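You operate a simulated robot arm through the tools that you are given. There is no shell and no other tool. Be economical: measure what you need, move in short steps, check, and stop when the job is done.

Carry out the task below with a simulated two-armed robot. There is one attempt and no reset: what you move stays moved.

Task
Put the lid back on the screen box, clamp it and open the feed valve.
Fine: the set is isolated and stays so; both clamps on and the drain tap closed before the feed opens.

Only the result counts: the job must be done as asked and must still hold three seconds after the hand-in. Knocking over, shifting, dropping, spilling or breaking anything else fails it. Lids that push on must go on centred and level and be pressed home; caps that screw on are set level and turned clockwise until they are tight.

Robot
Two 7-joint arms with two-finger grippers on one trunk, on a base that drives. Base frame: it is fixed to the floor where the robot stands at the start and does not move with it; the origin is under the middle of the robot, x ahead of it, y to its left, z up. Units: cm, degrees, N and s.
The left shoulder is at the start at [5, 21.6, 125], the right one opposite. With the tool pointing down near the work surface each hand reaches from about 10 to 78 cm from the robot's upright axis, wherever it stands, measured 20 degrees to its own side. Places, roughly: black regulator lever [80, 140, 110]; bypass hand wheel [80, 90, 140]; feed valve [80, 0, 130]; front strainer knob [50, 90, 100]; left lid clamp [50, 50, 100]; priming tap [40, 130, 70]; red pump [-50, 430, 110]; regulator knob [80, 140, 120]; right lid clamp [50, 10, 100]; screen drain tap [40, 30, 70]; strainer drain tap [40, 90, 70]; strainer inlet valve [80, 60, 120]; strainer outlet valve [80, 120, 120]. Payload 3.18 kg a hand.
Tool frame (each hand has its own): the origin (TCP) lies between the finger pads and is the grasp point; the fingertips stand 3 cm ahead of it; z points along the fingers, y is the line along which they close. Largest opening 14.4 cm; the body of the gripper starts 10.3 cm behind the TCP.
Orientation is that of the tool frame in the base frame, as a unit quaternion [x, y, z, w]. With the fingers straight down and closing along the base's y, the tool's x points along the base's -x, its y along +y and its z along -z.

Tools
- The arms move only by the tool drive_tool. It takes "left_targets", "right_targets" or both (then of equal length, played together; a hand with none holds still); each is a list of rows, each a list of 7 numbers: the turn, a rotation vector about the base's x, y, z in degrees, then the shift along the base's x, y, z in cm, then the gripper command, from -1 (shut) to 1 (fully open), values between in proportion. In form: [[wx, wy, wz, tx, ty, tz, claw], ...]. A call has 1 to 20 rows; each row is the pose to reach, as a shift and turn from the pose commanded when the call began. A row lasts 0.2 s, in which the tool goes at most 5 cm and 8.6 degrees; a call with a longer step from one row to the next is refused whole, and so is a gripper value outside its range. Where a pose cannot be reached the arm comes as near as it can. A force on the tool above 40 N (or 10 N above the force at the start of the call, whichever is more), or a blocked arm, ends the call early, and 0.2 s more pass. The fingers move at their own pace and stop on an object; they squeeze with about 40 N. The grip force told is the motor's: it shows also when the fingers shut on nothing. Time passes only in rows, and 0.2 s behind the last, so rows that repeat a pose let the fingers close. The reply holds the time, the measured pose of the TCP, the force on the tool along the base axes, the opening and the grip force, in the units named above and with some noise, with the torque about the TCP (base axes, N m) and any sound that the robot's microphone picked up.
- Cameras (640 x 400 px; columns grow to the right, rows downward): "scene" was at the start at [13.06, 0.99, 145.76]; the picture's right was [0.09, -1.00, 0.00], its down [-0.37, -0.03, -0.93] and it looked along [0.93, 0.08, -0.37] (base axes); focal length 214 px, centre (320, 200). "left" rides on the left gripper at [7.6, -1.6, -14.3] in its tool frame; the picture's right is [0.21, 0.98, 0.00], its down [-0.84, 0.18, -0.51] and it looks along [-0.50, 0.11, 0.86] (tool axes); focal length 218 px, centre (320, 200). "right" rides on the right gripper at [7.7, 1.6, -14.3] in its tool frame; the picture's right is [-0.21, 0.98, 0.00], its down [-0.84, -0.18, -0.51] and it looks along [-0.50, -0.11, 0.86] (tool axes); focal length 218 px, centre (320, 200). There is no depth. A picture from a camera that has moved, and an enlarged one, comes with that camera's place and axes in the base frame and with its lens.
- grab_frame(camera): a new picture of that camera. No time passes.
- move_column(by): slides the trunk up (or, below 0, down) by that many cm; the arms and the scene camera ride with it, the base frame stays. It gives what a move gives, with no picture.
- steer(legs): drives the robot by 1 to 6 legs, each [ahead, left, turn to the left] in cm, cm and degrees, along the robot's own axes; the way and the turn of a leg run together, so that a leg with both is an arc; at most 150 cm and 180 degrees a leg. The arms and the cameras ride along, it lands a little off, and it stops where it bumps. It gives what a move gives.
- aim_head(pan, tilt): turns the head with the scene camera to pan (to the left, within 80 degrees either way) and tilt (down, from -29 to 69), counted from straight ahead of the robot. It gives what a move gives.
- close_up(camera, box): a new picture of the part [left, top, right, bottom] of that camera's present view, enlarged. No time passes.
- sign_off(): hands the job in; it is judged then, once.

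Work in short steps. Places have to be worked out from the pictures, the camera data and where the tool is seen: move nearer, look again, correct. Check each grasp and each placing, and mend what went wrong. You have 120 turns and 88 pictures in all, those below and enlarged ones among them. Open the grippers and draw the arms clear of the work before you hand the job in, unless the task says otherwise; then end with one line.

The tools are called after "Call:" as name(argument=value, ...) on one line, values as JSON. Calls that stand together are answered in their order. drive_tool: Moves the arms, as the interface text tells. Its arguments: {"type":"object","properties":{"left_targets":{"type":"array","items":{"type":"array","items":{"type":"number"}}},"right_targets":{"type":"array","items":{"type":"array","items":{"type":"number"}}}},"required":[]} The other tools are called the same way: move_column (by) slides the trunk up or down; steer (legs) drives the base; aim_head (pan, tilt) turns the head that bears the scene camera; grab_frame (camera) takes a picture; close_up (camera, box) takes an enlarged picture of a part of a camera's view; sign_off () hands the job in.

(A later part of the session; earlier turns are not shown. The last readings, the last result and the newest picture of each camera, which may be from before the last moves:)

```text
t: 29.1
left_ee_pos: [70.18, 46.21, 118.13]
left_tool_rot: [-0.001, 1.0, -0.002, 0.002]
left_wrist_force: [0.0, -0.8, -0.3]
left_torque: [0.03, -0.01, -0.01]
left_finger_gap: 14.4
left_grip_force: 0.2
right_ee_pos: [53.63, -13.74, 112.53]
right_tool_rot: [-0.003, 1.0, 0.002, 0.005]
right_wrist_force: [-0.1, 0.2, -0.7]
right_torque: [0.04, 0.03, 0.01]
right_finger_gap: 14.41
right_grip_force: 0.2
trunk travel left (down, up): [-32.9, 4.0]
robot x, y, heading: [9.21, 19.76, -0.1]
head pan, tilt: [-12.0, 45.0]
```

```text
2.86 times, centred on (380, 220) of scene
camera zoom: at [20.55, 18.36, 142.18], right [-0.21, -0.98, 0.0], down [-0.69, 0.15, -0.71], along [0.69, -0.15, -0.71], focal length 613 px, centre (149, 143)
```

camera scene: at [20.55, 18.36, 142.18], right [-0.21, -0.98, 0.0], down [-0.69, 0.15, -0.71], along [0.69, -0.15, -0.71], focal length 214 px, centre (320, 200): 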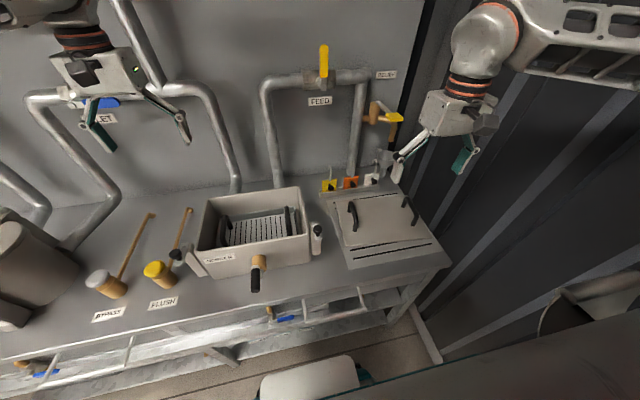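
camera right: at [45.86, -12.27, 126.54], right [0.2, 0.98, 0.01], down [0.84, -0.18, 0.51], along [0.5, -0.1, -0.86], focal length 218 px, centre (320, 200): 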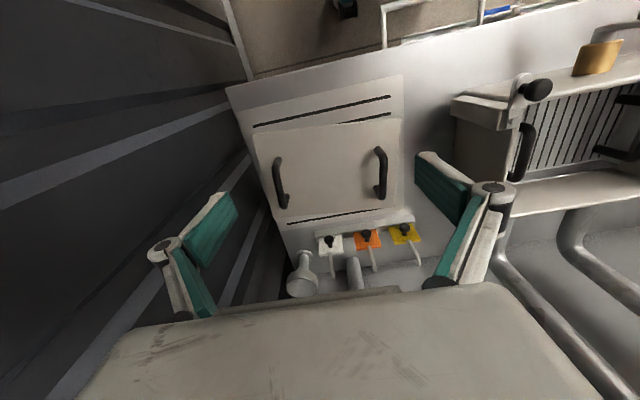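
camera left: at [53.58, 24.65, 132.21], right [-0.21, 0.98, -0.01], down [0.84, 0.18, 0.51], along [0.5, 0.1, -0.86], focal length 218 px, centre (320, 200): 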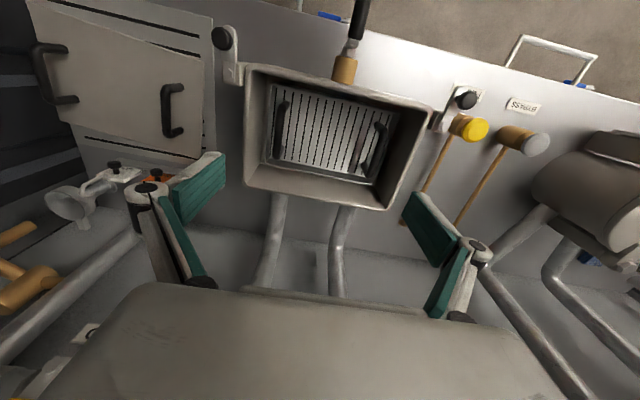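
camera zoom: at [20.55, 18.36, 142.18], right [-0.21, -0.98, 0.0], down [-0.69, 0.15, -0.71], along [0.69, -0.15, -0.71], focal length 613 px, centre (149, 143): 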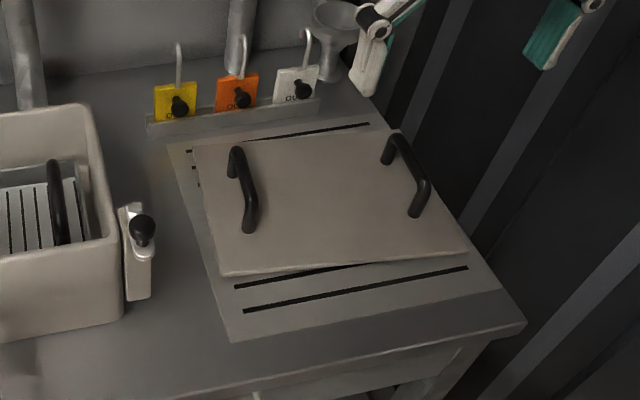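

Lid centre ≈(65.6, -14.1), yaw ≈ -5.5°, top z≈81.4; handle bars at about (66.3, -3.7) and (64.3, -24.4), z≈85.5. I bring both hands above their handles at z≈101, half open, yawed -5.5°.

Call:
drive_tool(left_targets=[[0, 0, 0, -0.4, -4.2, -0.5, 1], [0, 0, 0, -0.8, -8.4, -1, 1], [0, 0, 0, -1.2, -12.6, -1.5, 1], [0, 0, 0, -1.6, -16.8, -2, 1], [0, 0, 0, -2, -21, -2.5, 1], [0, 0, 0, -2.4, -25.2, -3, 1], [0, 0, 0, -2.8, -29.4, -3.5, 1], [0, 0, 0, -3, -33.6, -4, 1], [0, 0, 0, -3.2, -37.8, -4.5, 0.5], [0, 0, 0, -3.5, -42, -5, 0], [0, 0, -2, -3.8, -45, -8.5, 0], [0, 0, -4, -3.8, -48, -12, 0], [0, 0, -5.5, -3.8, -49.8, -16, 0]], right_targets=[[0, 0, 0, 0.8, -2, -0.9, 1], [0, 0, 0, 1.6, -4, -1.8, 1], [0, 0, 0, 2.4, -6, -2.7, 1], [0, 0, 0, 3.2, -8, -3.6, 1], [0, 0, 0, 4.1, -9, -4.5, 1], [0, 0, 0, 4.9, -10, -5.4, 1], [0, 0, 0, 5.8, -10.7, -6.3, 1], [0, 0, 0, 6.6, -10.7, -7.2, 1], [0, 0, 0, 7.4, -10.7, -8.1, 0.5], [0, 0, 0, 8.2, -10.7, -9, 0], [0, 0, -2, 9, -10.7, -10, 0], [0, 0, -4, 9.9, -10.7, -11, 0], [0, 0, -5.5, 10.7, -10.7, -11.5, 0]])

Call:
grab_frame(camera="scene")

Call:
grab_frame(camera="right")

Call:
grab_frame(camera="left")

```text
t: 31.9
left_ee_pos: [59.84, 37.93, 121.52]
left_tool_rot: [0.035, 0.999, -0.003, 0.002]
left_wrist_force: [1.0, -0.1, -0.2]
left_torque: [-0.05, 0.04, 0.04]
left_finger_gap: 7.19
left_grip_force: 0.0
left hand out of reach, approached as far as the arm can: row 1, 2, 3, 4, 5, 6, 7, 8, 9, 10, 11, 12, 13
right_ee_pos: [64.53, -24.41, 100.78]
right_tool_rot: [0.045, 0.999, 0.002, 0.004]
right_wrist_force: [0.5, 0.1, -0.3]
right_torque: [-0.02, 0.08, 0.02]
right_finger_gap: 7.2
right_grip_force: 0.0
right hand out of reach, approached as far as the arm can: row 6, 7, 8, 9, 10
trunk travel left (down, up): [-32.9, 4.0]
robot x, y, heading: [9.07, 19.73, -0.1]
head pan, tilt: [-12.0, 45.0]
```

```text
52 pictures are left
camera scene: at [20.7, 18.54, 142.16], right [-0.21, -0.98, 0.0], down [-0.69, 0.15, -0.71], along [0.69, -0.15, -0.71], focal length 214 px, centre (320, 200)
```

scene: 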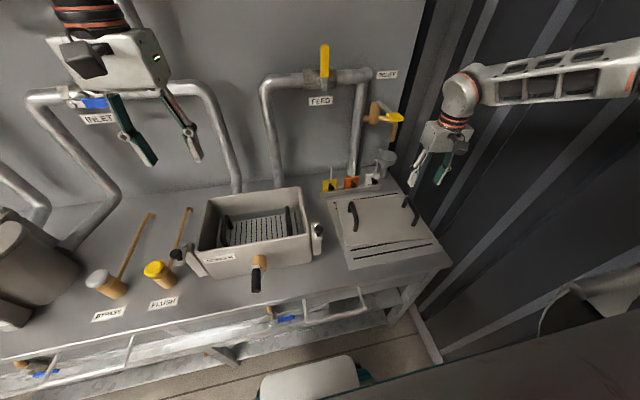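

```text
51 pictures are left
camera right: at [56.88, -22.09, 114.96], right [0.3, 0.96, 0.01], down [0.82, -0.26, 0.51], along [0.49, -0.15, -0.86], focal length 218 px, centre (320, 200)
```

right: 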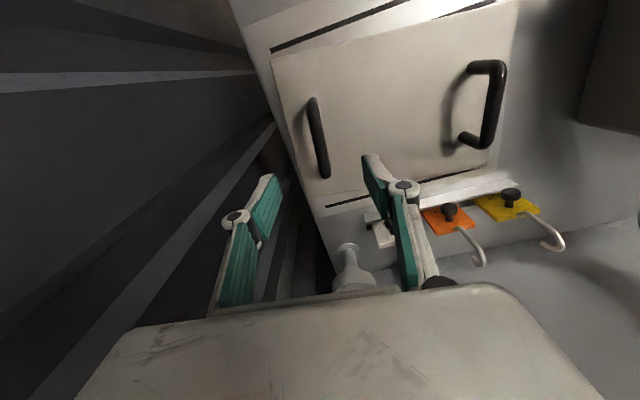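

```text
50 pictures are left
camera left: at [51.98, 36.99, 135.7], right [-0.14, 0.99, -0.01], down [0.85, 0.12, 0.51], along [0.51, 0.07, -0.86], focal length 218 px, centre (320, 200)
```

left: 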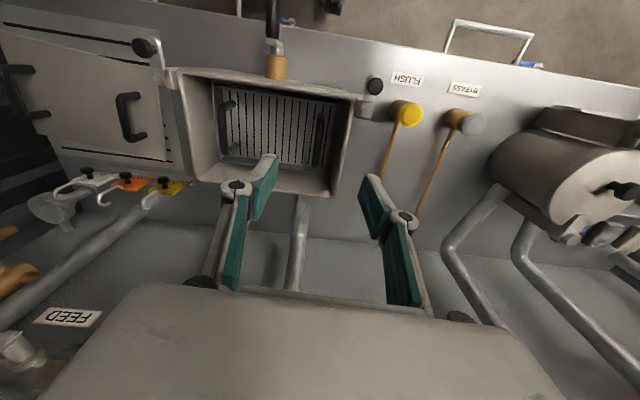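

The right hand reaches, but the left can't cross that far. I'll bring the right hand in high, then turn the whole robot about 30° right to face the lid.

Call:
drive_tool(right_targets=[[0, 0, 0, 0, 0, 4, 0], [0, 0, 0, 0, 1, 8, 0], [0, 0, 0, -1, 4.5, 11, 0], [0, 0, 0, -2, 8.5, 13, 0], [0, 0, 0, -3, 12.5, 14, 0], [0, 0, 0, -4, 16.5, 14, 0], [0, 0, 0, -5, 20.5, 14, 0], [0, 0, 0, -6.5, 24.5, 14, 0], [0, 0, 0, -8, 28, 14, 0], [0, 0, 0, -8.5, 31, 14, 0]])

Call:
steer(legs=[[-5, 0, 0], [0, 0, -30]])

Call:
grab_frame(camera="scene")

```text
t: 34.1
left_ee_pos: [59.73, 37.94, 121.55]
left_tool_rot: [0.035, 0.999, -0.004, 0.003]
left_wrist_force: [0.1, -0.4, 1.0]
left_torque: [-0.02, -0.01, -0.03]
left_finger_gap: 7.18
left_grip_force: 0.0
right_ee_pos: [55.81, 6.96, 114.73]
right_tool_rot: [0.046, 0.999, 0.002, 0.004]
right_wrist_force: [0.3, 0.4, -0.1]
right_torque: [0.01, -0.01, -0.02]
right_finger_gap: 7.19
right_grip_force: 0.0
right hand out of reach, approached as far as the arm can: row 1, 2
trunk travel left (down, up): [-32.9, 4.0]
robot x, y, heading: [8.78, 19.6, 0.2]
head pan, tilt: [-12.0, 45.0]
```

```text
t: 36.5
left_ee_pos: [56.75, 9.84, 121.58]
left_tool_rot: [0.292, 0.956, -0.003, 0.002]
left_wrist_force: [0.1, 0.4, -0.2]
left_torque: [0.0, -0.02, -0.01]
left_finger_gap: 7.19
left_grip_force: 0.0
right_ee_pos: [37.79, -14.98, 114.89]
right_tool_rot: [0.303, 0.953, 0.001, 0.004]
right_wrist_force: [0.6, 0.0, -0.7]
right_torque: [0.04, -0.02, 0.01]
right_finger_gap: 7.18
right_grip_force: 0.1
trunk travel left (down, up): [-32.9, 4.0]
robot x, y, heading: [4.16, 19.73, -30.1]
head pan, tilt: [-12.0, 45.0]
```

```text
49 pictures are left
camera scene: at [13.13, 12.67, 142.17], right [-0.67, -0.74, 0.0], down [-0.52, 0.47, -0.71], along [0.52, -0.47, -0.71], focal length 214 px, centre (320, 200)
```

scene: 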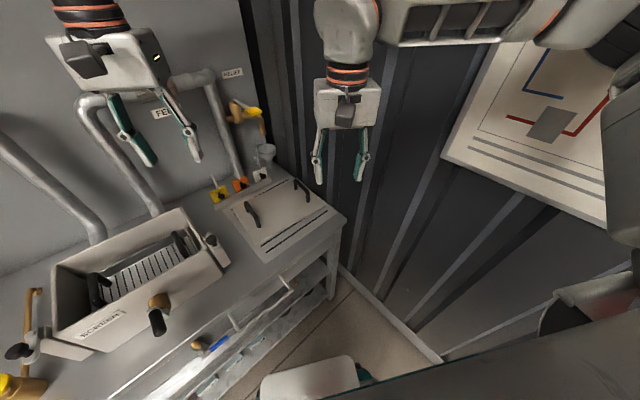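

Facing the lid now. I bring both hands above their handles (z≈97), turning the tools back to the lid's yaw.

Call:
drive_tool(left_targets=[[0, 0, 2.85, 0.95, -1.8, -1.5, 0], [0, 0, 5.7, 1.9, -3.6, -3, 0], [0, 0, 8.55, 2.85, -5.4, -5, 0], [0, 0, 11.4, 3.8, -7.2, -7, 0], [0, 0, 14.25, 4.75, -9, -9.5, 0], [0, 0, 17.1, 5.7, -10, -12, 0], [0, 0, 19.95, 6.65, -11, -15, 0], [0, 0, 22.8, 7.6, -12, -18, 0], [0, 0, 25.65, 8.55, -13, -21, 0], [0, 0, 28.5, 9.5, -13.5, -24, 0]], right_targets=[[0, 0, 3, 2.65, -0.94, -1.8, 0], [0, 0, 6, 5.3, -1.9, -3.6, 0], [0, 0, 9, 7.95, -2.8, -5.4, 0], [0, 0, 12, 10.6, -3.8, -7.2, 0], [0, 0, 15, 13.25, -4.7, -9, 0], [0, 0, 18, 15.9, -5.6, -10.8, 0], [0, 0, 21, 18.55, -6.6, -12.6, 0], [0, 0, 24, 21.2, -7.5, -14.4, 0], [0, 0, 27, 23.85, -8.5, -16.2, 0], [0, 0, 29.8, 26.5, -9.4, -18, 0]])

Call:
grab_frame(camera="scene")

Call:
grab_frame(camera="right")

Call:
grab_frame(camera="left")

```text
t: 38.7
left_ee_pos: [63.69, 10.68, 102.31]
left_tool_rot: [0.047, 0.999, -0.006, 0.004]
left_wrist_force: [-0.3, -0.1, 0.0]
left_torque: [-0.02, 0.03, 0.01]
left_finger_gap: 7.21
left_grip_force: 0.1
left hand out of reach, approached as far as the arm can: row 1, 2, 3, 4, 5, 6, 7, 8, 9, 10
right_ee_pos: [50.83, -23.39, 99.78]
right_tool_rot: [0.114, 0.993, 0.001, 0.005]
right_wrist_force: [1.7, -0.4, 0.5]
right_torque: [-0.08, 0.03, 0.0]
right_finger_gap: 7.22
right_grip_force: 0.1
right hand out of reach, approached as far as the arm can: row 7, 8, 9, 10
trunk travel left (down, up): [-32.9, 4.0]
robot x, y, heading: [3.72, 19.91, -30.2]
head pan, tilt: [-12.0, 45.0]
```

```text
48 pictures are left
camera scene: at [13.27, 12.96, 142.18], right [-0.67, -0.74, 0.0], down [-0.53, 0.47, -0.71], along [0.52, -0.48, -0.71], focal length 214 px, centre (320, 200)
```

scene: 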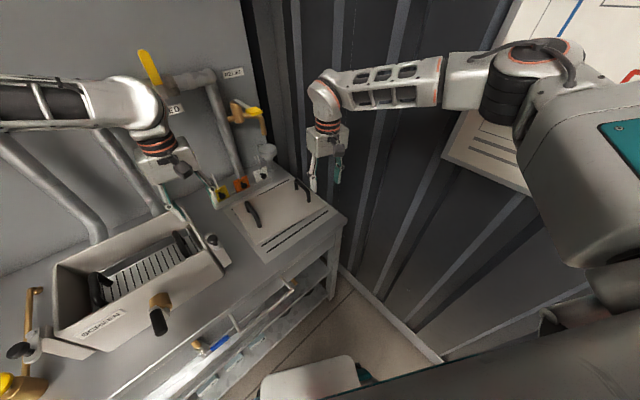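

```text
47 pictures are left
camera right: at [43.55, -20.23, 113.85], right [0.43, 0.91, 0.0], down [0.78, -0.37, 0.51], along [0.47, -0.22, -0.86], focal length 218 px, centre (320, 200)
```

right: 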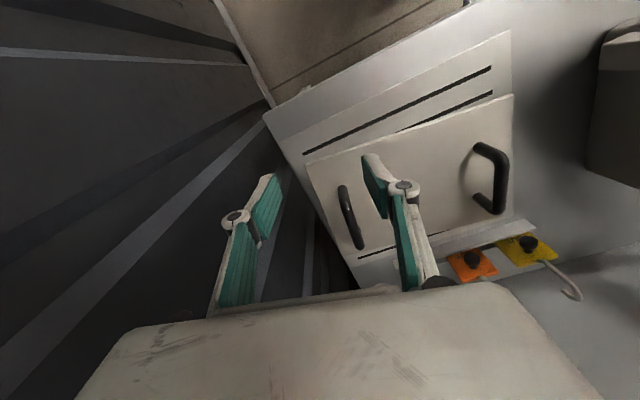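

```text
46 pictures are left
camera left: at [55.76, 10.09, 116.46], right [-0.11, 0.99, -0.01], down [0.85, 0.11, 0.51], along [0.51, 0.05, -0.86], focal length 218 px, centre (320, 200)
```

left: 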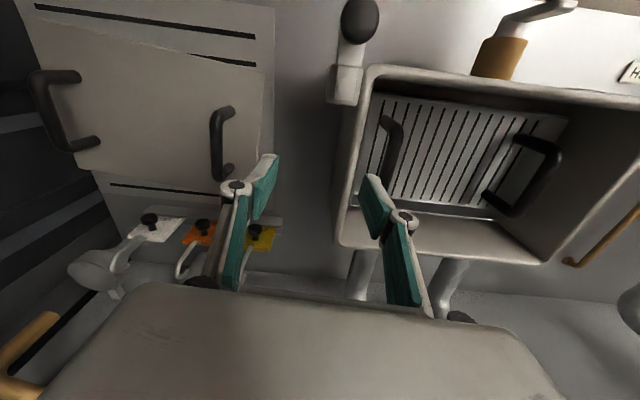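

Both hands stopped short: reach is poor with the tool high. I raise the trunk to its top and creep 4 cm nearer, then retry.

Call:
move_column(by=4)

Call:
steer(legs=[[4, -2, 0]])

```text
t: 39.6
left_ee_pos: [63.82, 10.66, 106.29]
left_tool_rot: [0.048, 0.999, -0.003, 0.002]
left_wrist_force: [-0.3, -0.1, 0.1]
left_torque: [0.0, 0.02, 0.03]
left_finger_gap: 7.18
left_grip_force: 0.0
right_ee_pos: [50.48, -23.7, 103.53]
right_tool_rot: [0.116, 0.993, 0.001, 0.004]
right_wrist_force: [-0.5, -0.2, -0.4]
right_torque: [-0.01, -0.04, -0.01]
right_finger_gap: 7.19
right_grip_force: 0.0
trunk travel left (down, up): [-36.9, 0.0]
robot x, y, heading: [4.1, 20.43, -29.9]
head pan, tilt: [-12.0, 45.0]
```

```text
t: 40.5
left_ee_pos: [66.19, 6.93, 106.19]
left_tool_rot: [0.048, 0.999, -0.003, 0.004]
left_wrist_force: [0.7, -1.4, -0.2]
left_torque: [0.03, 0.03, 0.0]
left_finger_gap: 7.24
left_grip_force: 0.1
right_ee_pos: [53.22, -27.46, 103.5]
right_tool_rot: [0.115, 0.993, 0.002, 0.004]
right_wrist_force: [1.0, 0.1, -0.5]
right_torque: [0.09, 0.02, -0.01]
right_finger_gap: 7.18
right_grip_force: 0.1
trunk travel left (down, up): [-36.9, 0.0]
robot x, y, heading: [5.97, 16.13, -30.0]
head pan, tilt: [-12.0, 45.0]
```

I retry in gentle steps: left to (66.3, -3.7, 96), right to (64.3, -24.4, 96).

Call:
drive_tool(left_targets=[[0, 0, 0, 0, -2, -2, 0], [0, 0, 0, 0, -4, -4, 0], [0, 0, 0, 0, -6, -6, 0], [0, 0, 0, 0, -8, -8, 0], [0, 0, 0, 0, -10.6, -10, 0]], right_targets=[[0, 0, 1.5, 2.2, 0.6, -2, 0], [0, 0, 3, 4.4, 1.2, -4, 0], [0, 0, 4.5, 6.6, 1.8, -6, 0], [0, 0, 6, 8.8, 2.4, -7, 0], [0, 0, 7.8, 11, 3, -7.5, 0]])

```text
t: 41.7
left_ee_pos: [64.69, 8.17, 101.94]
left_tool_rot: [0.049, 0.999, -0.004, 0.003]
left_wrist_force: [-0.3, 0.4, 0.7]
left_torque: [0.02, -0.02, 0.02]
left_finger_gap: 7.19
left_grip_force: 0.2
left hand out of reach, approached as far as the arm can: row 1, 2, 3, 4, 5
right_ee_pos: [52.11, -29.14, 101.48]
right_tool_rot: [0.084, 0.996, -0.01, 0.017]
right_wrist_force: [-0.5, 0.7, 0.2]
right_torque: [0.04, -0.05, 0.02]
right_finger_gap: 7.19
right_grip_force: 0.1
right hand out of reach, approached as far as the arm can: row 1, 2, 3, 4, 5
trunk travel left (down, up): [-36.9, 0.0]
robot x, y, heading: [6.12, 16.39, -29.9]
head pan, tilt: [-12.0, 45.0]
```

Left seems stuck at robot-frame y≈22, perhaps a wrist-yaw limit. I test: swing it out with yaw back to the robot's own heading, then come inward to see what limits it.

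Call:
drive_tool(left_targets=[[0, 0, -6, -0.8, 4.5, 1, 0], [0, 0, -12, -1.6, 9, 2, 0], [0, 0, -18, -2.4, 13, 3, 0], [0, 0, -24, -3.2, 17, 3, 0], [0, 0, -24, -3.2, 20, 3, 0]])

Call:
drive_tool(left_targets=[[0, 0, 0, -1, -4, -1, 0], [0, 0, 0, -2, -8, -2, 0], [0, 0, 0, -3, -12, -3, 0], [0, 0, 0, -4, -16, -3, 0], [0, 0, 0, -5, -20, -3, 0], [0, 0, 0, -6, -24, -3, 0], [0, 0, 0, -6, -28, -3, 0]])

```text
t: 42.9
left_ee_pos: [61.42, 28.08, 104.99]
left_tool_rot: [0.256, 0.967, -0.005, 0.002]
left_wrist_force: [-0.7, 0.5, 0.1]
left_torque: [-0.01, -0.01, 0.01]
left_finger_gap: 7.21
left_grip_force: 0.0
right_ee_pos: [52.22, -29.44, 101.42]
right_tool_rot: [0.085, 0.996, -0.011, 0.016]
right_wrist_force: [-0.8, 0.5, 0.5]
right_torque: [-0.05, -0.02, -0.02]
right_finger_gap: 7.2
right_grip_force: 0.0
trunk travel left (down, up): [-36.9, 0.0]
robot x, y, heading: [6.19, 15.85, -30.1]
head pan, tilt: [-12.0, 45.0]
```

```text
t: 44.5
left_ee_pos: [56.19, 7.06, 104.24]
left_tool_rot: [0.254, 0.967, -0.004, 0.002]
left_wrist_force: [-0.3, 0.5, -0.4]
left_torque: [0.0, 0.03, -0.01]
left_finger_gap: 7.18
left_grip_force: 0.0
left hand out of reach, approached as far as the arm can: row 6, 7
right_ee_pos: [52.18, -29.34, 101.35]
right_tool_rot: [0.085, 0.996, -0.009, 0.016]
right_wrist_force: [0.6, -1.1, -0.6]
right_torque: [0.0, 0.01, -0.02]
right_finger_gap: 7.23
right_grip_force: 0.1
trunk travel left (down, up): [-36.9, 0.0]
robot x, y, heading: [6.26, 16.33, -30.2]
head pan, tilt: [-12.0, 45.0]
```

Findings: the left hand cannot go inward past about 20° bearing, the right about 14°. Tilting each hand outward (wrists apart, fingers slanting inward) should let the fingertips come closer together; I test it on the left hand at a standoff from its handle.

Call:
drive_tool(left_targets=[[-4.8, 1.5, 3.9, 1, 0.5, -1, 0], [-9.6, 3, 7.8, 2.5, 0, -2, 0], [-14.4, 4.5, 11.7, 4, -1, -4, 0], [-19.2, 6, 15.6, 6, -2, -6, 0], [-24, 7.6, 19.5, 8, -4, -8, 0], [-28.8, 9.1, 23.4, 10, -5.8, -10, 0]])

Call:
grab_frame(camera="scene")

```text
t: 45.9
left_ee_pos: [65.98, 2.62, 95.33]
left_tool_rot: [0.046, 0.964, -0.262, -0.009]
left_wrist_force: [-0.1, 0.2, 0.7]
left_torque: [-0.03, 0.05, 0.02]
left_finger_gap: 7.2
left_grip_force: 0.0
left hand out of reach, approached as far as the arm can: row 6
right_ee_pos: [52.12, -29.32, 101.32]
right_tool_rot: [0.086, 0.996, -0.01, 0.015]
right_wrist_force: [-0.4, 0.0, 0.0]
right_torque: [-0.01, 0.02, 0.0]
right_finger_gap: 7.21
right_grip_force: 0.1
trunk travel left (down, up): [-36.9, 0.0]
robot x, y, heading: [5.94, 16.14, -30.0]
head pan, tilt: [-12.0, 45.0]
```

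```text
45 pictures are left
camera scene: at [15.63, 9.07, 146.08], right [-0.67, -0.74, 0.0], down [-0.52, 0.47, -0.71], along [0.52, -0.47, -0.71], focal length 214 px, centre (320, 200)
```

scene: 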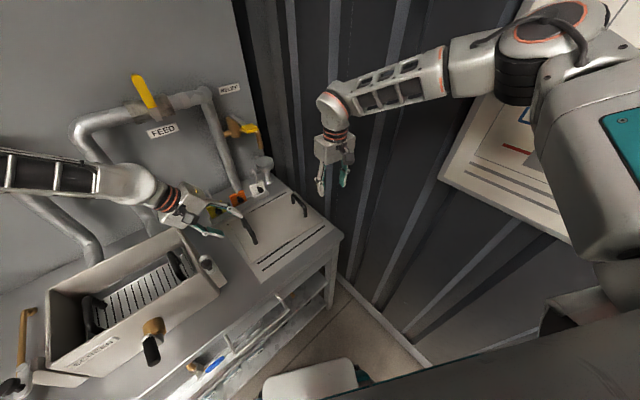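

Tilting helps but only by ~5°. Since the right arm reached farther inward than the left, the left may sit in a poor elbow configuration; I bring it up, untilted and close to the body (mirror of the right's start pose) to see if it frees up.

Call:
drive_tool(left_targets=[[3.6, -1.1, -2.9, 0, 2.4, 3.6, 0], [7.2, -2.3, -5.9, -1, 4.8, 7.2, 0], [10.8, -3.4, -8.8, -3, 7.2, 10.8, 0], [14.4, -4.6, -11.7, -5, 9.6, 14.4, 0], [18, -5.7, -14.6, -7, 12, 18, 0], [21.6, -6.8, -17.6, -8.5, 14.4, 22, 0], [25.2, -8, -20.5, -10, 17, 26, 0], [28.8, -9.1, -23.4, -10.4, 19.5, 29, 0]])

Call:
drive_tool(left_targets=[[0, 0, 0, -2.6, -2.2, 3, 0], [0, 0, 0, -5.2, -4.5, 6, 0], [0, 0, 0, -7.6, -7, 9, 0], [0, 0, 0, -10, -9.5, 12, 0], [0, 0, 0, -12.5, -12, 15, 0], [0, 0, 0, -15, -14.5, 18, 0], [0, 0, 0, -17, -17.5, 21, 0]])

```text
t: 47.7
left_ee_pos: [55.72, 21.97, 124.21]
left_tool_rot: [0.255, 0.967, -0.003, 0.002]
left_wrist_force: [-0.4, 0.8, 0.9]
left_torque: [-0.02, -0.03, 0.01]
left_finger_gap: 7.21
left_grip_force: 0.0
right_ee_pos: [52.2, -29.45, 101.32]
right_tool_rot: [0.086, 0.996, -0.011, 0.016]
right_wrist_force: [-0.1, 1.0, -0.2]
right_torque: [-0.01, 0.04, 0.01]
right_finger_gap: 7.21
right_grip_force: 0.1
trunk travel left (down, up): [-36.9, 0.0]
robot x, y, heading: [6.45, 15.95, -30.0]
head pan, tilt: [-12.0, 45.0]
```

```text
t: 49.3
left_ee_pos: [51.3, 13.84, 127.73]
left_tool_rot: [0.252, 0.968, 0.003, 0.011]
left_wrist_force: [-0.6, -0.4, -0.5]
left_torque: [0.02, 0.0, 0.01]
left_finger_gap: 7.21
left_grip_force: 0.1
left hand out of reach, approached as far as the arm can: row 1, 2, 3, 4, 5, 6, 7
right_ee_pos: [52.24, -29.41, 101.32]
right_tool_rot: [0.085, 0.996, -0.01, 0.016]
right_wrist_force: [0.4, -0.6, 0.9]
right_torque: [-0.01, 0.01, 0.03]
right_finger_gap: 7.19
right_grip_force: 0.0
trunk travel left (down, up): [-36.9, 0.0]
robot x, y, heading: [6.06, 16.05, -30.3]
head pan, tilt: [-12.0, 45.0]
```

Left is limited there too. The right arm earlier reached about 10° bearing without limit, so I test how far inward the right can go with its tool aligned to the robot.

Call:
drive_tool(right_targets=[[0, 0, -4, -1.8, 2, 2.4, 0], [0, 0, -8, -3.6, 4, 4.8, 0], [0, 0, -12, -5.4, 6, 7.2, 0], [0, 0, -16, -7.2, 8, 9.6, 0], [0, 0, -20, -8.8, 10.2, 12, 0]])

Call:
drive_tool(right_targets=[[0, 0, 0, 2.5, 2, -0.7, 0], [0, 0, 0, 5, 4, -1.4, 0], [0, 0, 0, 7.6, 6, -2.2, 0], [0, 0, 0, 10.3, 7.9, -3, 0]])

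Call:
grab_frame(camera="scene")

```text
t: 50.5
left_ee_pos: [51.28, 13.98, 127.69]
left_tool_rot: [0.252, 0.968, 0.003, 0.01]
left_wrist_force: [-0.3, -0.2, 0.2]
left_torque: [-0.03, -0.01, 0.01]
left_finger_gap: 7.21
left_grip_force: 0.1
right_ee_pos: [43.55, -19.19, 113.39]
right_tool_rot: [0.257, 0.966, -0.014, 0.014]
right_wrist_force: [-0.1, -0.1, -0.2]
right_torque: [-0.04, -0.02, 0.04]
right_finger_gap: 7.19
right_grip_force: 0.1
trunk travel left (down, up): [-36.9, 0.0]
robot x, y, heading: [6.55, 16.15, -30.0]
head pan, tilt: [-12.0, 45.0]
```

```text
t: 51.5
left_ee_pos: [51.38, 13.96, 127.71]
left_tool_rot: [0.253, 0.968, 0.003, 0.011]
left_wrist_force: [0.8, 0.3, -0.3]
left_torque: [-0.03, 0.05, 0.0]
left_finger_gap: 7.23
left_grip_force: 0.1
right_ee_pos: [54.06, -11.28, 110.45]
right_tool_rot: [0.256, 0.966, -0.013, 0.014]
right_wrist_force: [0.2, -0.1, 0.5]
right_torque: [-0.03, 0.07, -0.02]
right_finger_gap: 7.2
right_grip_force: 0.1
trunk travel left (down, up): [-36.9, 0.0]
robot x, y, heading: [6.11, 16.87, -30.2]
head pan, tilt: [-12.0, 45.0]
```

```text
44 pictures are left
camera scene: at [15.73, 9.09, 146.07], right [-0.67, -0.74, 0.0], down [-0.53, 0.47, -0.71], along [0.52, -0.47, -0.71], focal length 214 px, centre (320, 200)
```

scene: 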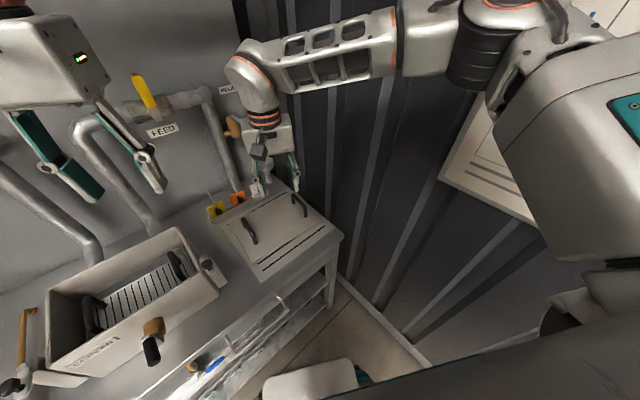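

The right arm reaches even bearing 0° with its tool yaw aligned. I test whether a different tool yaw frees the left arm likewise.

Call:
drive_tool(left_targets=[[0, 0, -8, 0, 1, -2, 0], [0, 0, -16, 0, 1, -4, 0], [0, 0, -24, 0, 1, -6, 0], [0, 0, -32, 0, 1, -8, 0], [0, 0, -32, -0.5, -2.5, -9, 0], [0, 0, -32, -1, -6, -10, 0], [0, 0, -32, -1.5, -9.5, -11, 0]])

```text
t: 53.1
left_ee_pos: [50.36, 6.37, 117.11]
left_tool_rot: [0.511, 0.86, -0.002, 0.002]
left_wrist_force: [-0.8, -0.7, 0.9]
left_torque: [0.0, -0.07, -0.02]
left_finger_gap: 7.22
left_grip_force: 0.2
left hand out of reach, approached as far as the arm can: row 7
right_ee_pos: [53.74, -11.32, 110.37]
right_tool_rot: [0.257, 0.966, -0.013, 0.014]
right_wrist_force: [0.1, -0.1, -0.2]
right_torque: [-0.02, -0.05, -0.02]
right_finger_gap: 7.19
right_grip_force: 0.2
trunk travel left (down, up): [-36.9, 0.0]
robot x, y, heading: [6.05, 16.02, -29.8]
head pan, tilt: [-12.0, 45.0]
```

Right was probably range-limited, while left is bearing-limited (~20°). I shift the base closer and to the right so the left handle is at ~17° and the right at ~0°, well in range.

Call:
steer(legs=[[5.7, -5.9, 1.5]])

Call:
drive_tool(right_targets=[[0, 0, 4, 1.5, -1, -1.5, 0], [0, 0, 8, 3, -2, -3, 0], [0, 0, 12, 4.5, -3, -4.5, 0], [0, 0, 16, 6, -4, -6, 0], [0, 0, 20, 7.5, -5, -8, 0], [0, 0, 24, 9, -5.5, -10, 0]])

```text
t: 54.3
left_ee_pos: [52.73, -0.2, 117.12]
left_tool_rot: [0.5, 0.866, -0.004, 0.002]
left_wrist_force: [1.0, -0.4, -0.5]
left_torque: [0.05, 0.0, 0.0]
left_finger_gap: 7.19
left_grip_force: 0.2
right_ee_pos: [56.62, -17.95, 110.37]
right_tool_rot: [0.243, 0.97, -0.014, 0.014]
right_wrist_force: [-0.1, -0.6, -0.3]
right_torque: [0.03, 0.0, 0.02]
right_finger_gap: 7.17
right_grip_force: 0.0
trunk travel left (down, up): [-36.9, 0.0]
robot x, y, heading: [8.84, 8.07, -28.7]
head pan, tilt: [-12.0, 45.0]
```

```text
t: 55.7
left_ee_pos: [52.65, -0.11, 117.16]
left_tool_rot: [0.5, 0.866, -0.003, 0.002]
left_wrist_force: [0.2, -0.4, -0.8]
left_torque: [0.0, -0.01, 0.01]
left_finger_gap: 7.19
left_grip_force: 0.0
right_ee_pos: [63.46, -22.67, 103.19]
right_tool_rot: [0.083, 0.996, -0.01, 0.016]
right_wrist_force: [-0.2, -0.2, -0.8]
right_torque: [0.0, 0.02, -0.02]
right_finger_gap: 7.18
right_grip_force: 0.1
right hand out of reach, approached as far as the arm can: row 5, 6
trunk travel left (down, up): [-36.9, 0.0]
robot x, y, heading: [8.6, 8.14, -28.6]
head pan, tilt: [-12.0, 45.0]
```

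Right is almost over its handle but limited to about +19° relative yaw (4° off the lid's yaw, acceptable). Now the left, tilted 35° outward, to a standoff at (66.3, 2, 93.5).

Call:
drive_tool(left_targets=[[-3.8, 2.45, 6.6, 1.7, 1, -1.5, 0], [-7.6, 4.9, 13.2, 3.4, 2, -3.5, 0], [-11.4, 7.35, 19.8, 5.1, 3, -6, 0], [-15.2, 9.8, 26.4, 6.8, 4, -9, 0], [-19, 12.25, 33, 8.5, 4, -12.5, 0], [-22.9, 14.7, 39.5, 10.2, 4, -16, 0], [-26.7, 17.15, 46.1, 11.9, 3.5, -19.5, 0], [-30.5, 19.6, 52.7, 13.6, 2.1, -23.2, 0]])

Call:
grab_frame(camera="scene")

```text
t: 57.5
left_ee_pos: [66.49, 1.8, 94.01]
left_tool_rot: [0.044, 0.952, -0.303, -0.012]
left_wrist_force: [1.1, 0.0, 0.0]
left_torque: [0.04, 0.02, 0.0]
left_finger_gap: 7.2
left_grip_force: 0.0
right_ee_pos: [63.73, -22.58, 103.01]
right_tool_rot: [0.084, 0.996, -0.01, 0.014]
right_wrist_force: [-0.1, -0.5, -0.5]
right_torque: [-0.04, 0.06, -0.01]
right_finger_gap: 7.19
right_grip_force: 0.0
trunk travel left (down, up): [-36.9, 0.0]
robot x, y, heading: [8.64, 8.62, -28.6]
head pan, tilt: [-12.0, 45.0]
```

```text
43 pictures are left
camera scene: at [17.94, 1.32, 146.06], right [-0.65, -0.76, 0.0], down [-0.54, 0.46, -0.71], along [0.54, -0.46, -0.71], focal length 214 px, centre (320, 200)
```

scene: 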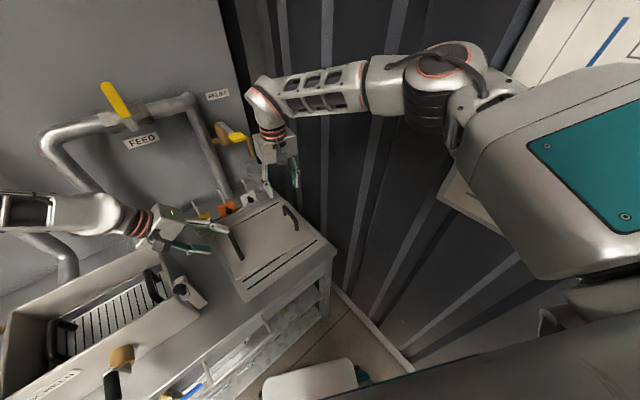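

Left reached its standoff exactly. I check alignment with both hand cameras.

Call:
grab_frame(camera="left")

Call:
grab_frame(camera="right")

```text
42 pictures are left
camera left: at [59.29, 9.5, 106.5], right [-0.13, 0.81, -0.57], down [0.88, 0.36, 0.31], along [0.46, -0.46, -0.76], focal length 218 px, centre (320, 200)
```

left: 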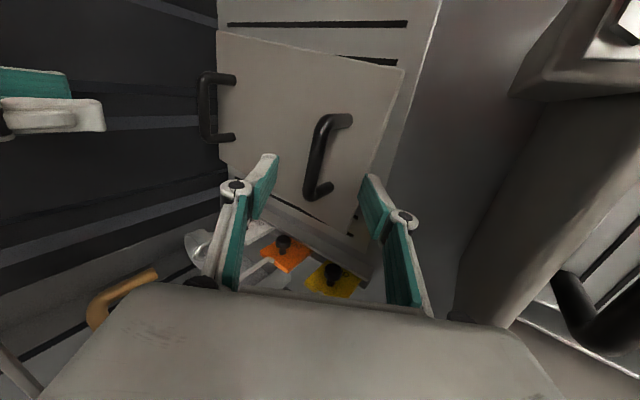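

```text
41 pictures are left
camera right: at [55.95, -19.5, 116.93], right [0.37, 0.93, -0.01], down [0.79, -0.31, 0.54], along [0.5, -0.21, -0.84], focal length 218 px, centre (320, 200)
```

right: 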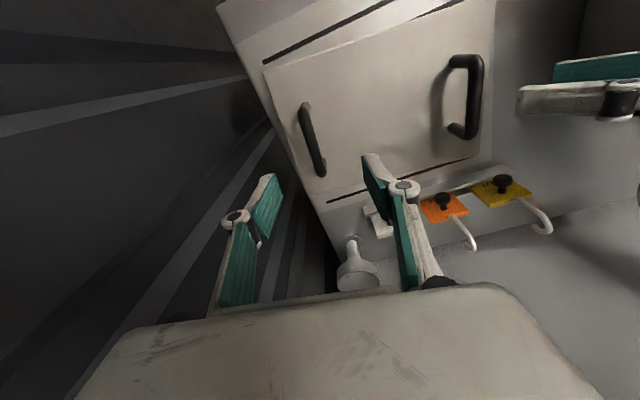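

Refined: left bar mid (66.3, -3.4, 87), right bar (64.2, -24.3, 87). I descend both hands onto the bars with the left opened only ~4.5 cm to keep its lower finger off the lid.

Call:
drive_tool(left_targets=[[0, 0, 0, 0, 0, 0, -0.375], [0, 0, 0, -0.1, -1.7, -2.3, -0.375], [0, 0, 0, -0.1, -3.4, -4.6, -0.375], [0, 0, 0, -0.2, -4.3, -5.8, -0.375], [0, 0, 0, -0.2, -5, -6.8, -0.375]], right_targets=[[0, 0, 0, 0.2, -0.8, -4, 0], [0, 0, 0.5, 0.4, -1.7, -8, 0], [0, 0, 1, 0.5, -1.7, -11.5, 0], [0, 0, 1.5, 0.5, -1.7, -14, 0], [0, 0, 2, 0.5, -1.7, -15.8, 0]])

Call:
grab_frame(camera="left")

Call:
grab_frame(camera="right")

```text
t: 58.7
left_ee_pos: [65.17, -0.38, 91.63]
left_tool_rot: [0.044, 0.952, -0.302, -0.01]
left_wrist_force: [-0.7, 0.4, 1.1]
left_torque: [0.02, -0.01, -0.02]
left_finger_gap: 4.49
left_grip_force: 0.0
left hand out of reach, approached as far as the arm can: row 3, 4, 5
right_ee_pos: [63.99, -24.18, 87.27]
right_tool_rot: [0.067, 0.998, -0.011, 0.017]
right_wrist_force: [0.0, 0.5, -0.6]
right_torque: [-0.04, -0.01, -0.04]
right_finger_gap: 7.2
right_grip_force: 0.0
trunk travel left (down, up): [-36.9, 0.0]
robot x, y, heading: [8.34, 8.4, -28.3]
head pan, tilt: [-12.0, 45.0]
```

```text
40 pictures are left
camera left: at [58.03, 7.19, 104.16], right [-0.13, 0.81, -0.56], down [0.88, 0.36, 0.32], along [0.46, -0.45, -0.76], focal length 218 px, centre (320, 200)
```

left: 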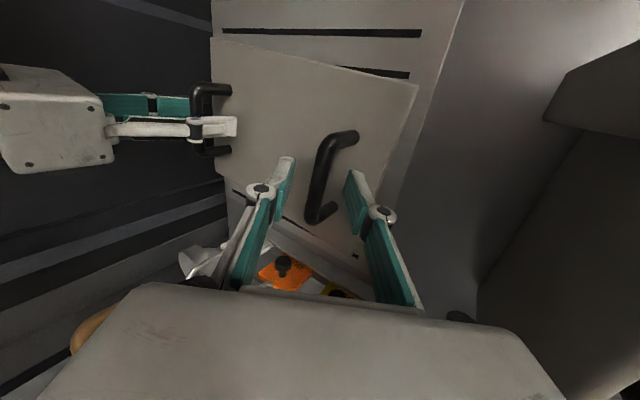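

```text
39 pictures are left
camera right: at [56.22, -21.34, 101.12], right [0.34, 0.94, -0.01], down [0.79, -0.28, 0.54], along [0.51, -0.19, -0.84], focal length 218 px, centre (320, 200)
```

right: 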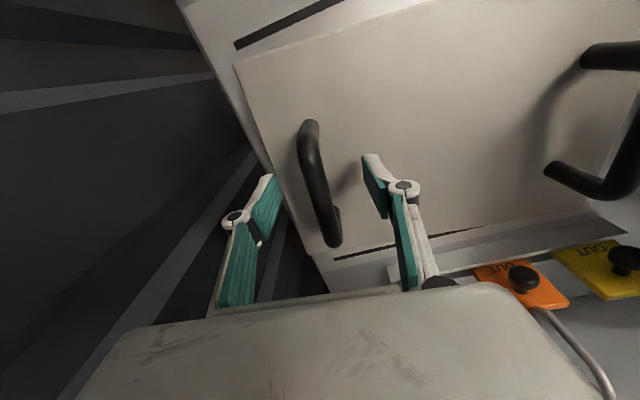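

Right straddles its bar well, but the left is 4–5 cm short. I lift both a bit, shift the base 5 cm right and 2 cm forward, and approach again.

Call:
drive_tool(left_targets=[[0, 0, 0, 0, 1.5, 2, -0.375], [0, 0, 0, 0, 3, 4.5, -0.375], [0, 0, 0, 0, 3, 6, -0.375]], right_targets=[[0, 0, 0, 0, 0, 4, 0], [0, 0, 0, 0, 0, 8, 0], [0, 0, 0, 0, 0, 12, 0]])

Call:
steer(legs=[[2, -5, 0]])

```text
t: 59.5
left_ee_pos: [65.3, 2.55, 97.56]
left_tool_rot: [0.045, 0.952, -0.303, -0.012]
left_wrist_force: [1.2, -0.2, 0.3]
left_torque: [-0.01, -0.01, 0.03]
left_finger_gap: 4.49
left_grip_force: 0.1
right_ee_pos: [64.01, -24.19, 96.16]
right_tool_rot: [0.066, 0.998, -0.01, 0.018]
right_wrist_force: [-0.1, -0.4, -0.4]
right_torque: [0.03, -0.01, -0.02]
right_finger_gap: 7.2
right_grip_force: 0.0
right hand out of reach, approached as far as the arm can: row 3
trunk travel left (down, up): [-36.9, 0.0]
robot x, y, heading: [8.04, 8.38, -28.7]
head pan, tilt: [-12.0, 45.0]
```

```text
t: 60.6
left_ee_pos: [64.58, -2.7, 97.48]
left_tool_rot: [0.045, 0.952, -0.303, -0.012]
left_wrist_force: [0.2, 0.8, 0.2]
left_torque: [0.0, -0.01, 0.03]
left_finger_gap: 4.49
left_grip_force: 0.1
right_ee_pos: [63.51, -29.49, 96.3]
right_tool_rot: [0.066, 0.998, -0.011, 0.017]
right_wrist_force: [0.6, 0.6, 0.1]
right_torque: [0.03, 0.0, -0.02]
right_finger_gap: 7.2
right_grip_force: 0.0
trunk travel left (down, up): [-36.9, 0.0]
robot x, y, heading: [7.55, 3.16, -28.4]
head pan, tilt: [-12.0, 45.0]
```

I re-approach: left along its slanted axis, right sideways then straight down.

Call:
drive_tool(left_targets=[[0, 0, 0, 1, 2.5, -1, -0.375], [0, 0, 0, 1.7, 4.9, -2.3, -0.375], [0, 0, 0, 1.7, 3.2, -4.8, -0.375], [0, 0, 0, 1.7, 1.6, -7.2, -0.375], [0, 0, 0, 1.7, 0.4, -8.9, -0.375], [0, 0, 0, 1.7, -0.6, -10.4, -0.375]], right_targets=[[0, 0, 0, 0.3, 2.6, 0, 0], [0, 0, 0, 0.7, 5.2, 0, 0], [0, 0, 0, 0.7, 5.2, -2.5, 0], [0, 0, 0, 0.7, 5.2, -5, 0], [0, 0, 0, 0.7, 5.2, -7.5, 0], [0, 0, 0, 0.7, 5.2, -9.1, 0]])

Call:
grab_frame(camera="left")

```text
t: 62.0
left_ee_pos: [65.74, -1.33, 90.8]
left_tool_rot: [0.045, 0.952, -0.302, -0.01]
left_wrist_force: [0.3, 0.1, -0.5]
left_torque: [0.01, -0.02, 0.02]
left_finger_gap: 4.48
left_grip_force: 0.1
left hand out of reach, approached as far as the arm can: row 4, 5, 6
right_ee_pos: [64.14, -24.26, 87.2]
right_tool_rot: [0.066, 0.998, -0.01, 0.016]
right_wrist_force: [-0.5, -0.3, 0.5]
right_torque: [0.01, 0.0, 0.0]
right_finger_gap: 7.2
right_grip_force: 0.0
trunk travel left (down, up): [-36.9, 0.0]
robot x, y, heading: [7.66, 3.28, -28.5]
head pan, tilt: [-12.0, 45.0]
```

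```text
38 pictures are left
camera left: at [58.62, 6.29, 103.22], right [-0.13, 0.82, -0.56], down [0.88, 0.36, 0.32], along [0.46, -0.45, -0.76], focal length 218 px, centre (320, 200)
```

left: 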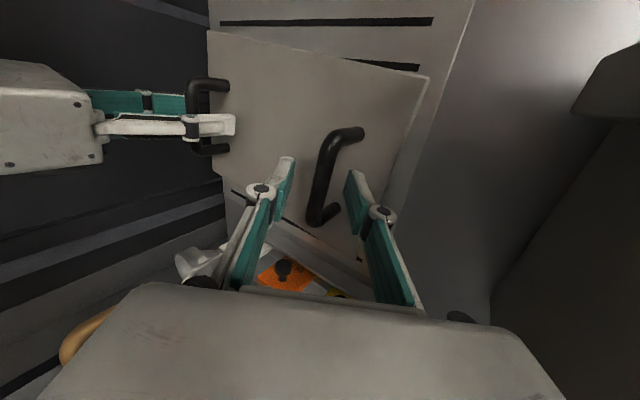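

The limit isn't bearing now (left handle is at 22°), so too much tilt is likely the problem. I back up, reduce the left tilt to ~10°, and descend.

Call:
drive_tool(left_targets=[[0, 0, 0, 0.2, 1, 2.5, -0.375], [8, -0.8, 0, 0.4, 1, 5, -0.375], [16, -1.6, 0, 0.6, 0.5, 6.2, -0.375], [24.9, -2.4, 0, 0.6, -0.4, 6.2, -0.375], [24.9, -2.4, 0, 0.6, -0.9, 3.5, -0.375], [24.9, -2.4, 0, 0.6, -1.4, 0.5, -0.375], [24.9, -2.4, 0, 0.6, -1.8, -2, -0.375], [24.9, -2.4, 0, 0.6, -2, -3.7, -0.375]])

Call:
grab_frame(camera="left")

```text
refused: row 4 steps farther than a row can; nothing moved
```

```text
37 pictures are left
camera left: at [58.62, 6.29, 103.22], right [-0.13, 0.82, -0.56], down [0.88, 0.36, 0.32], along [0.46, -0.45, -0.76], focal length 218 px, centre (320, 200)
```

left: 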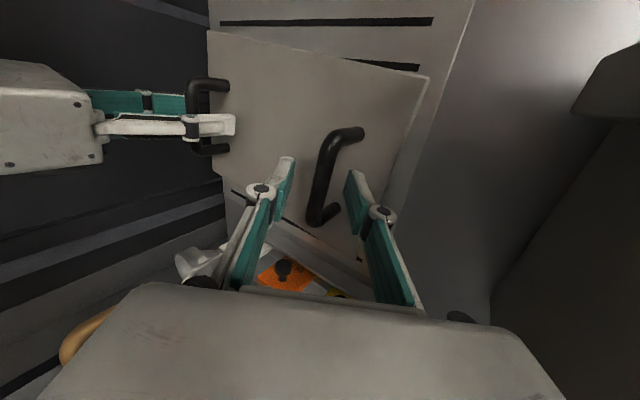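

Repeat with smaller turn steps.

Call:
drive_tool(left_targets=[[4, -0.4, 0, 0.2, 1, 2.5, -0.375], [10, -1, 0, 0.4, 1, 5, -0.375], [17, -1.7, 0, 0.6, 0.5, 6.2, -0.375], [24.9, -2.4, 0, 0.6, -0.4, 6.2, -0.375], [24.9, -2.4, 0, 0.6, -0.9, 3.5, -0.375], [24.9, -2.4, 0, 0.6, -1.4, 0.5, -0.375], [24.9, -2.4, 0, 0.6, -1.8, -2, -0.375], [24.9, -2.4, 0, 0.6, -2, -3.7, -0.375]])

```text
t: 63.8
left_ee_pos: [65.73, -0.34, 90.96]
left_tool_rot: [0.048, 0.995, -0.09, 0.0]
left_wrist_force: [-1.3, 0.1, 0.2]
left_torque: [-0.03, -0.03, 0.02]
left_finger_gap: 4.48
left_grip_force: 0.0
left hand out of reach, approached as far as the arm can: row 6, 7, 8
right_ee_pos: [64.2, -24.2, 87.25]
right_tool_rot: [0.066, 0.998, -0.01, 0.016]
right_wrist_force: [-0.1, 0.4, -0.4]
right_torque: [0.04, 0.0, 0.01]
right_finger_gap: 7.18
right_grip_force: 0.0
trunk travel left (down, up): [-36.9, 0.0]
robot x, y, heading: [7.74, 3.32, -28.4]
head pan, tilt: [-12.0, 45.0]
```

Left seems limited to ~38 cm below its shoulder. I raise both hands slightly over the bars, then lower the trunk 6 cm.

Call:
drive_tool(left_targets=[[0, 0, 0, 0.3, -1, 2, -0.375], [0, 0, 0, 0.6, -3, 3, -0.375]], right_targets=[[0, 0, 0, 0, 0, 3, 0], [0, 0, 0, 0, 0, 6, 0]])

Call:
move_column(by=-6)

Call:
grab_frame(camera="left")

Call:
grab_frame(camera="right")

```text
t: 64.4
left_ee_pos: [66.48, -2.91, 94.26]
left_tool_rot: [0.047, 0.995, -0.091, -0.001]
left_wrist_force: [0.2, 0.0, -0.3]
left_torque: [0.01, 0.03, 0.0]
left_finger_gap: 4.47
left_grip_force: 0.0
left hand out of reach, approached as far as the arm can: row 2
right_ee_pos: [64.16, -24.36, 93.16]
right_tool_rot: [0.067, 0.998, -0.009, 0.016]
right_wrist_force: [-0.2, 0.5, 0.2]
right_torque: [0.01, 0.02, -0.02]
right_finger_gap: 7.2
right_grip_force: 0.1
trunk travel left (down, up): [-36.9, 0.0]
robot x, y, heading: [7.69, 3.21, -28.6]
head pan, tilt: [-12.0, 45.0]
```

```text
t: 65.4
left_ee_pos: [66.3, -2.94, 88.4]
left_tool_rot: [0.048, 0.995, -0.09, 0.001]
left_wrist_force: [0.6, -0.4, -0.3]
left_torque: [-0.02, 0.0, -0.01]
left_finger_gap: 4.49
left_grip_force: 0.1
right_ee_pos: [64.16, -24.23, 87.21]
right_tool_rot: [0.066, 0.998, -0.01, 0.018]
right_wrist_force: [-0.4, 0.3, -0.4]
right_torque: [-0.02, 0.02, -0.02]
right_finger_gap: 7.18
right_grip_force: 0.1
trunk travel left (down, up): [-30.9, 6.0]
robot x, y, heading: [7.35, 3.3, -28.4]
head pan, tilt: [-12.0, 45.0]
```

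```text
36 pictures are left
camera left: at [58.66, -1.19, 102.65], right [-0.12, 0.98, -0.18], down [0.86, 0.19, 0.47], along [0.5, -0.1, -0.86], focal length 218 px, centre (320, 200)
```

left: 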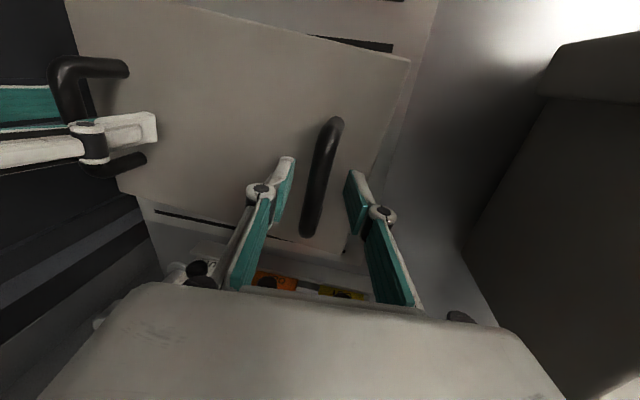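

```text
35 pictures are left
camera right: at [56.32, -21.33, 101.07], right [0.34, 0.94, -0.01], down [0.79, -0.28, 0.54], along [0.51, -0.19, -0.84], focal length 218 px, centre (320, 200)
```

right: 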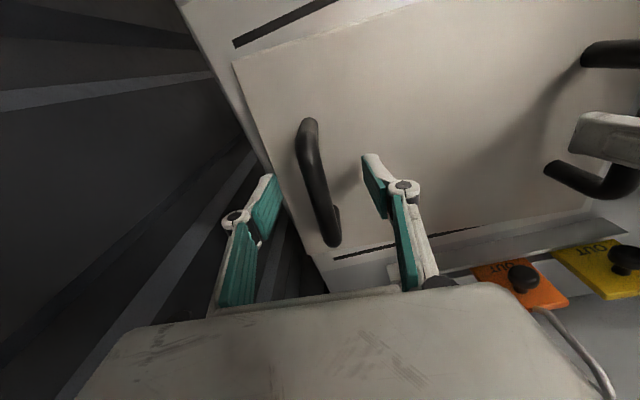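

Both bars are between the fingers. I lower the left by 1 cm and close both grippers.

Call:
drive_tool(left_targets=[[0, 0, 0, 0, 0, -1, -0.375], [0, 0, 0, 0, 0, -1.1, -1], [0, 0, 0, 0, 0, -1.1, -1], [0, 0, 0, 0, 0, -1.1, -1], [0, 0, 0, 0, 0, -1.1, -1]], right_targets=[[0, 0, 0, 0, 0, 0, 0], [0, 0, 0, 0, 0, 0, -1], [0, 0, 0, 0, 0, 0, -1], [0, 0, 0, 0, 0, 0, -1], [0, 0, 0, 0, 0, 0, -1]])

Call:
grab_frame(camera="scene")

```text
t: 66.6
left_ee_pos: [66.27, -2.9, 87.69]
left_tool_rot: [0.048, 0.995, -0.092, 0.0]
left_wrist_force: [-1.3, -30.0, -0.5]
left_torque: [-0.03, 0.5, -0.46]
left_finger_gap: 1.44
left_grip_force: 40.1
left hand out of reach, approached as far as the arm can: row 1, 2, 3, 4, 5
right_ee_pos: [64.1, -23.78, 87.17]
right_tool_rot: [0.064, 0.998, -0.008, 0.015]
right_wrist_force: [-1.2, 29.4, 0.0]
right_torque: [-0.03, -0.35, 0.99]
right_finger_gap: 1.45
right_grip_force: 39.5
trunk travel left (down, up): [-30.9, 6.0]
robot x, y, heading: [7.35, 3.25, -28.4]
head pan, tilt: [-12.0, 45.0]
```

```text
34 pictures are left
camera scene: at [17.42, -3.92, 140.14], right [-0.65, -0.76, 0.0], down [-0.54, 0.46, -0.71], along [0.54, -0.46, -0.71], focal length 214 px, centre (320, 200)
```

scene: 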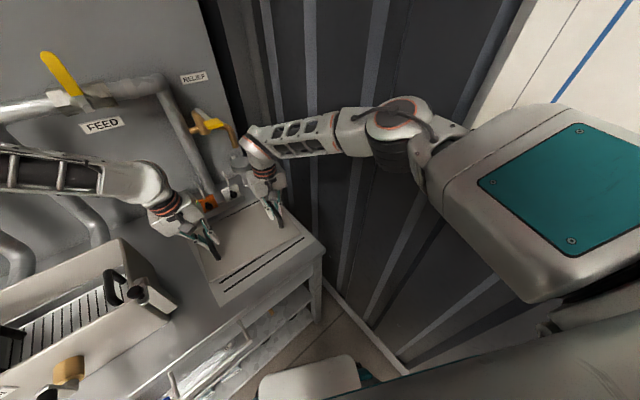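

Both handles are gripped (1.44 cm), with ~30 N of internal pull; I relieve that by moving the hands 0.25 cm toward each other, then lift with the trunk.

Call:
drive_tool(left_targets=[[0, 0, 0, 0, -0.25, 0, -1], [0, 0, 0, 0, -0.25, 0, -1]], right_targets=[[0, 0, 0, 0, 0.25, 0, -1], [0, 0, 0, 0, 0.25, 0, -1]])

Call:
move_column(by=3)

Call:
grab_frame(camera="right")

```text
t: 67.2
left_ee_pos: [66.4, -2.83, 87.81]
left_tool_rot: [0.047, 0.995, -0.091, -0.001]
left_wrist_force: [1.9, -26.9, -0.4]
left_torque: [-0.09, -0.35, -0.25]
left_finger_gap: 1.47
left_grip_force: 40.3
right_ee_pos: [64.17, -23.88, 87.08]
right_tool_rot: [0.065, 0.998, -0.009, 0.016]
right_wrist_force: [-2.0, 25.4, 0.1]
right_torque: [0.01, 0.35, 1.02]
right_finger_gap: 1.44
right_grip_force: 40.3
trunk travel left (down, up): [-30.9, 6.0]
robot x, y, heading: [8.14, 3.1, -28.2]
head pan, tilt: [-12.0, 45.0]
```

```text
t: 67.9
left_ee_pos: [66.4, -2.84, 91.11]
left_tool_rot: [0.048, 0.995, -0.092, 0.002]
left_wrist_force: [-0.7, -25.9, -7.3]
left_torque: [0.07, 0.92, -0.45]
left_finger_gap: 1.46
left_grip_force: 39.9
right_ee_pos: [64.29, -23.91, 90.12]
right_tool_rot: [0.065, 0.998, -0.01, 0.016]
right_wrist_force: [1.2, 25.9, -3.7]
right_torque: [-0.01, -0.78, 0.9]
right_finger_gap: 1.45
right_grip_force: 39.7
trunk travel left (down, up): [-33.9, 3.0]
robot x, y, heading: [7.29, 3.52, -28.2]
head pan, tilt: [-12.0, 45.0]
```

```text
33 pictures are left
camera right: at [56.45, -20.99, 103.92], right [0.33, 0.94, -0.01], down [0.8, -0.28, 0.54], along [0.5, -0.19, -0.84], focal length 218 px, centre (320, 200)
```

right: 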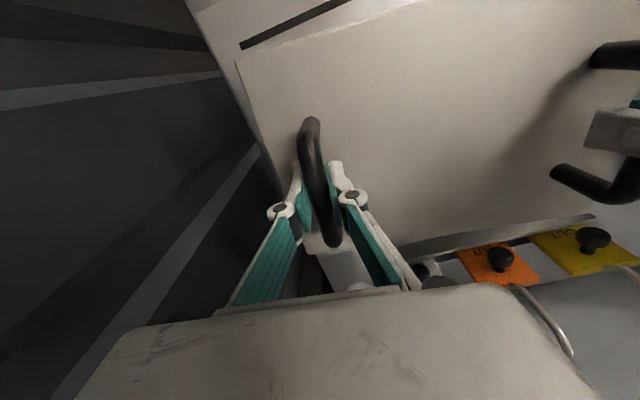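

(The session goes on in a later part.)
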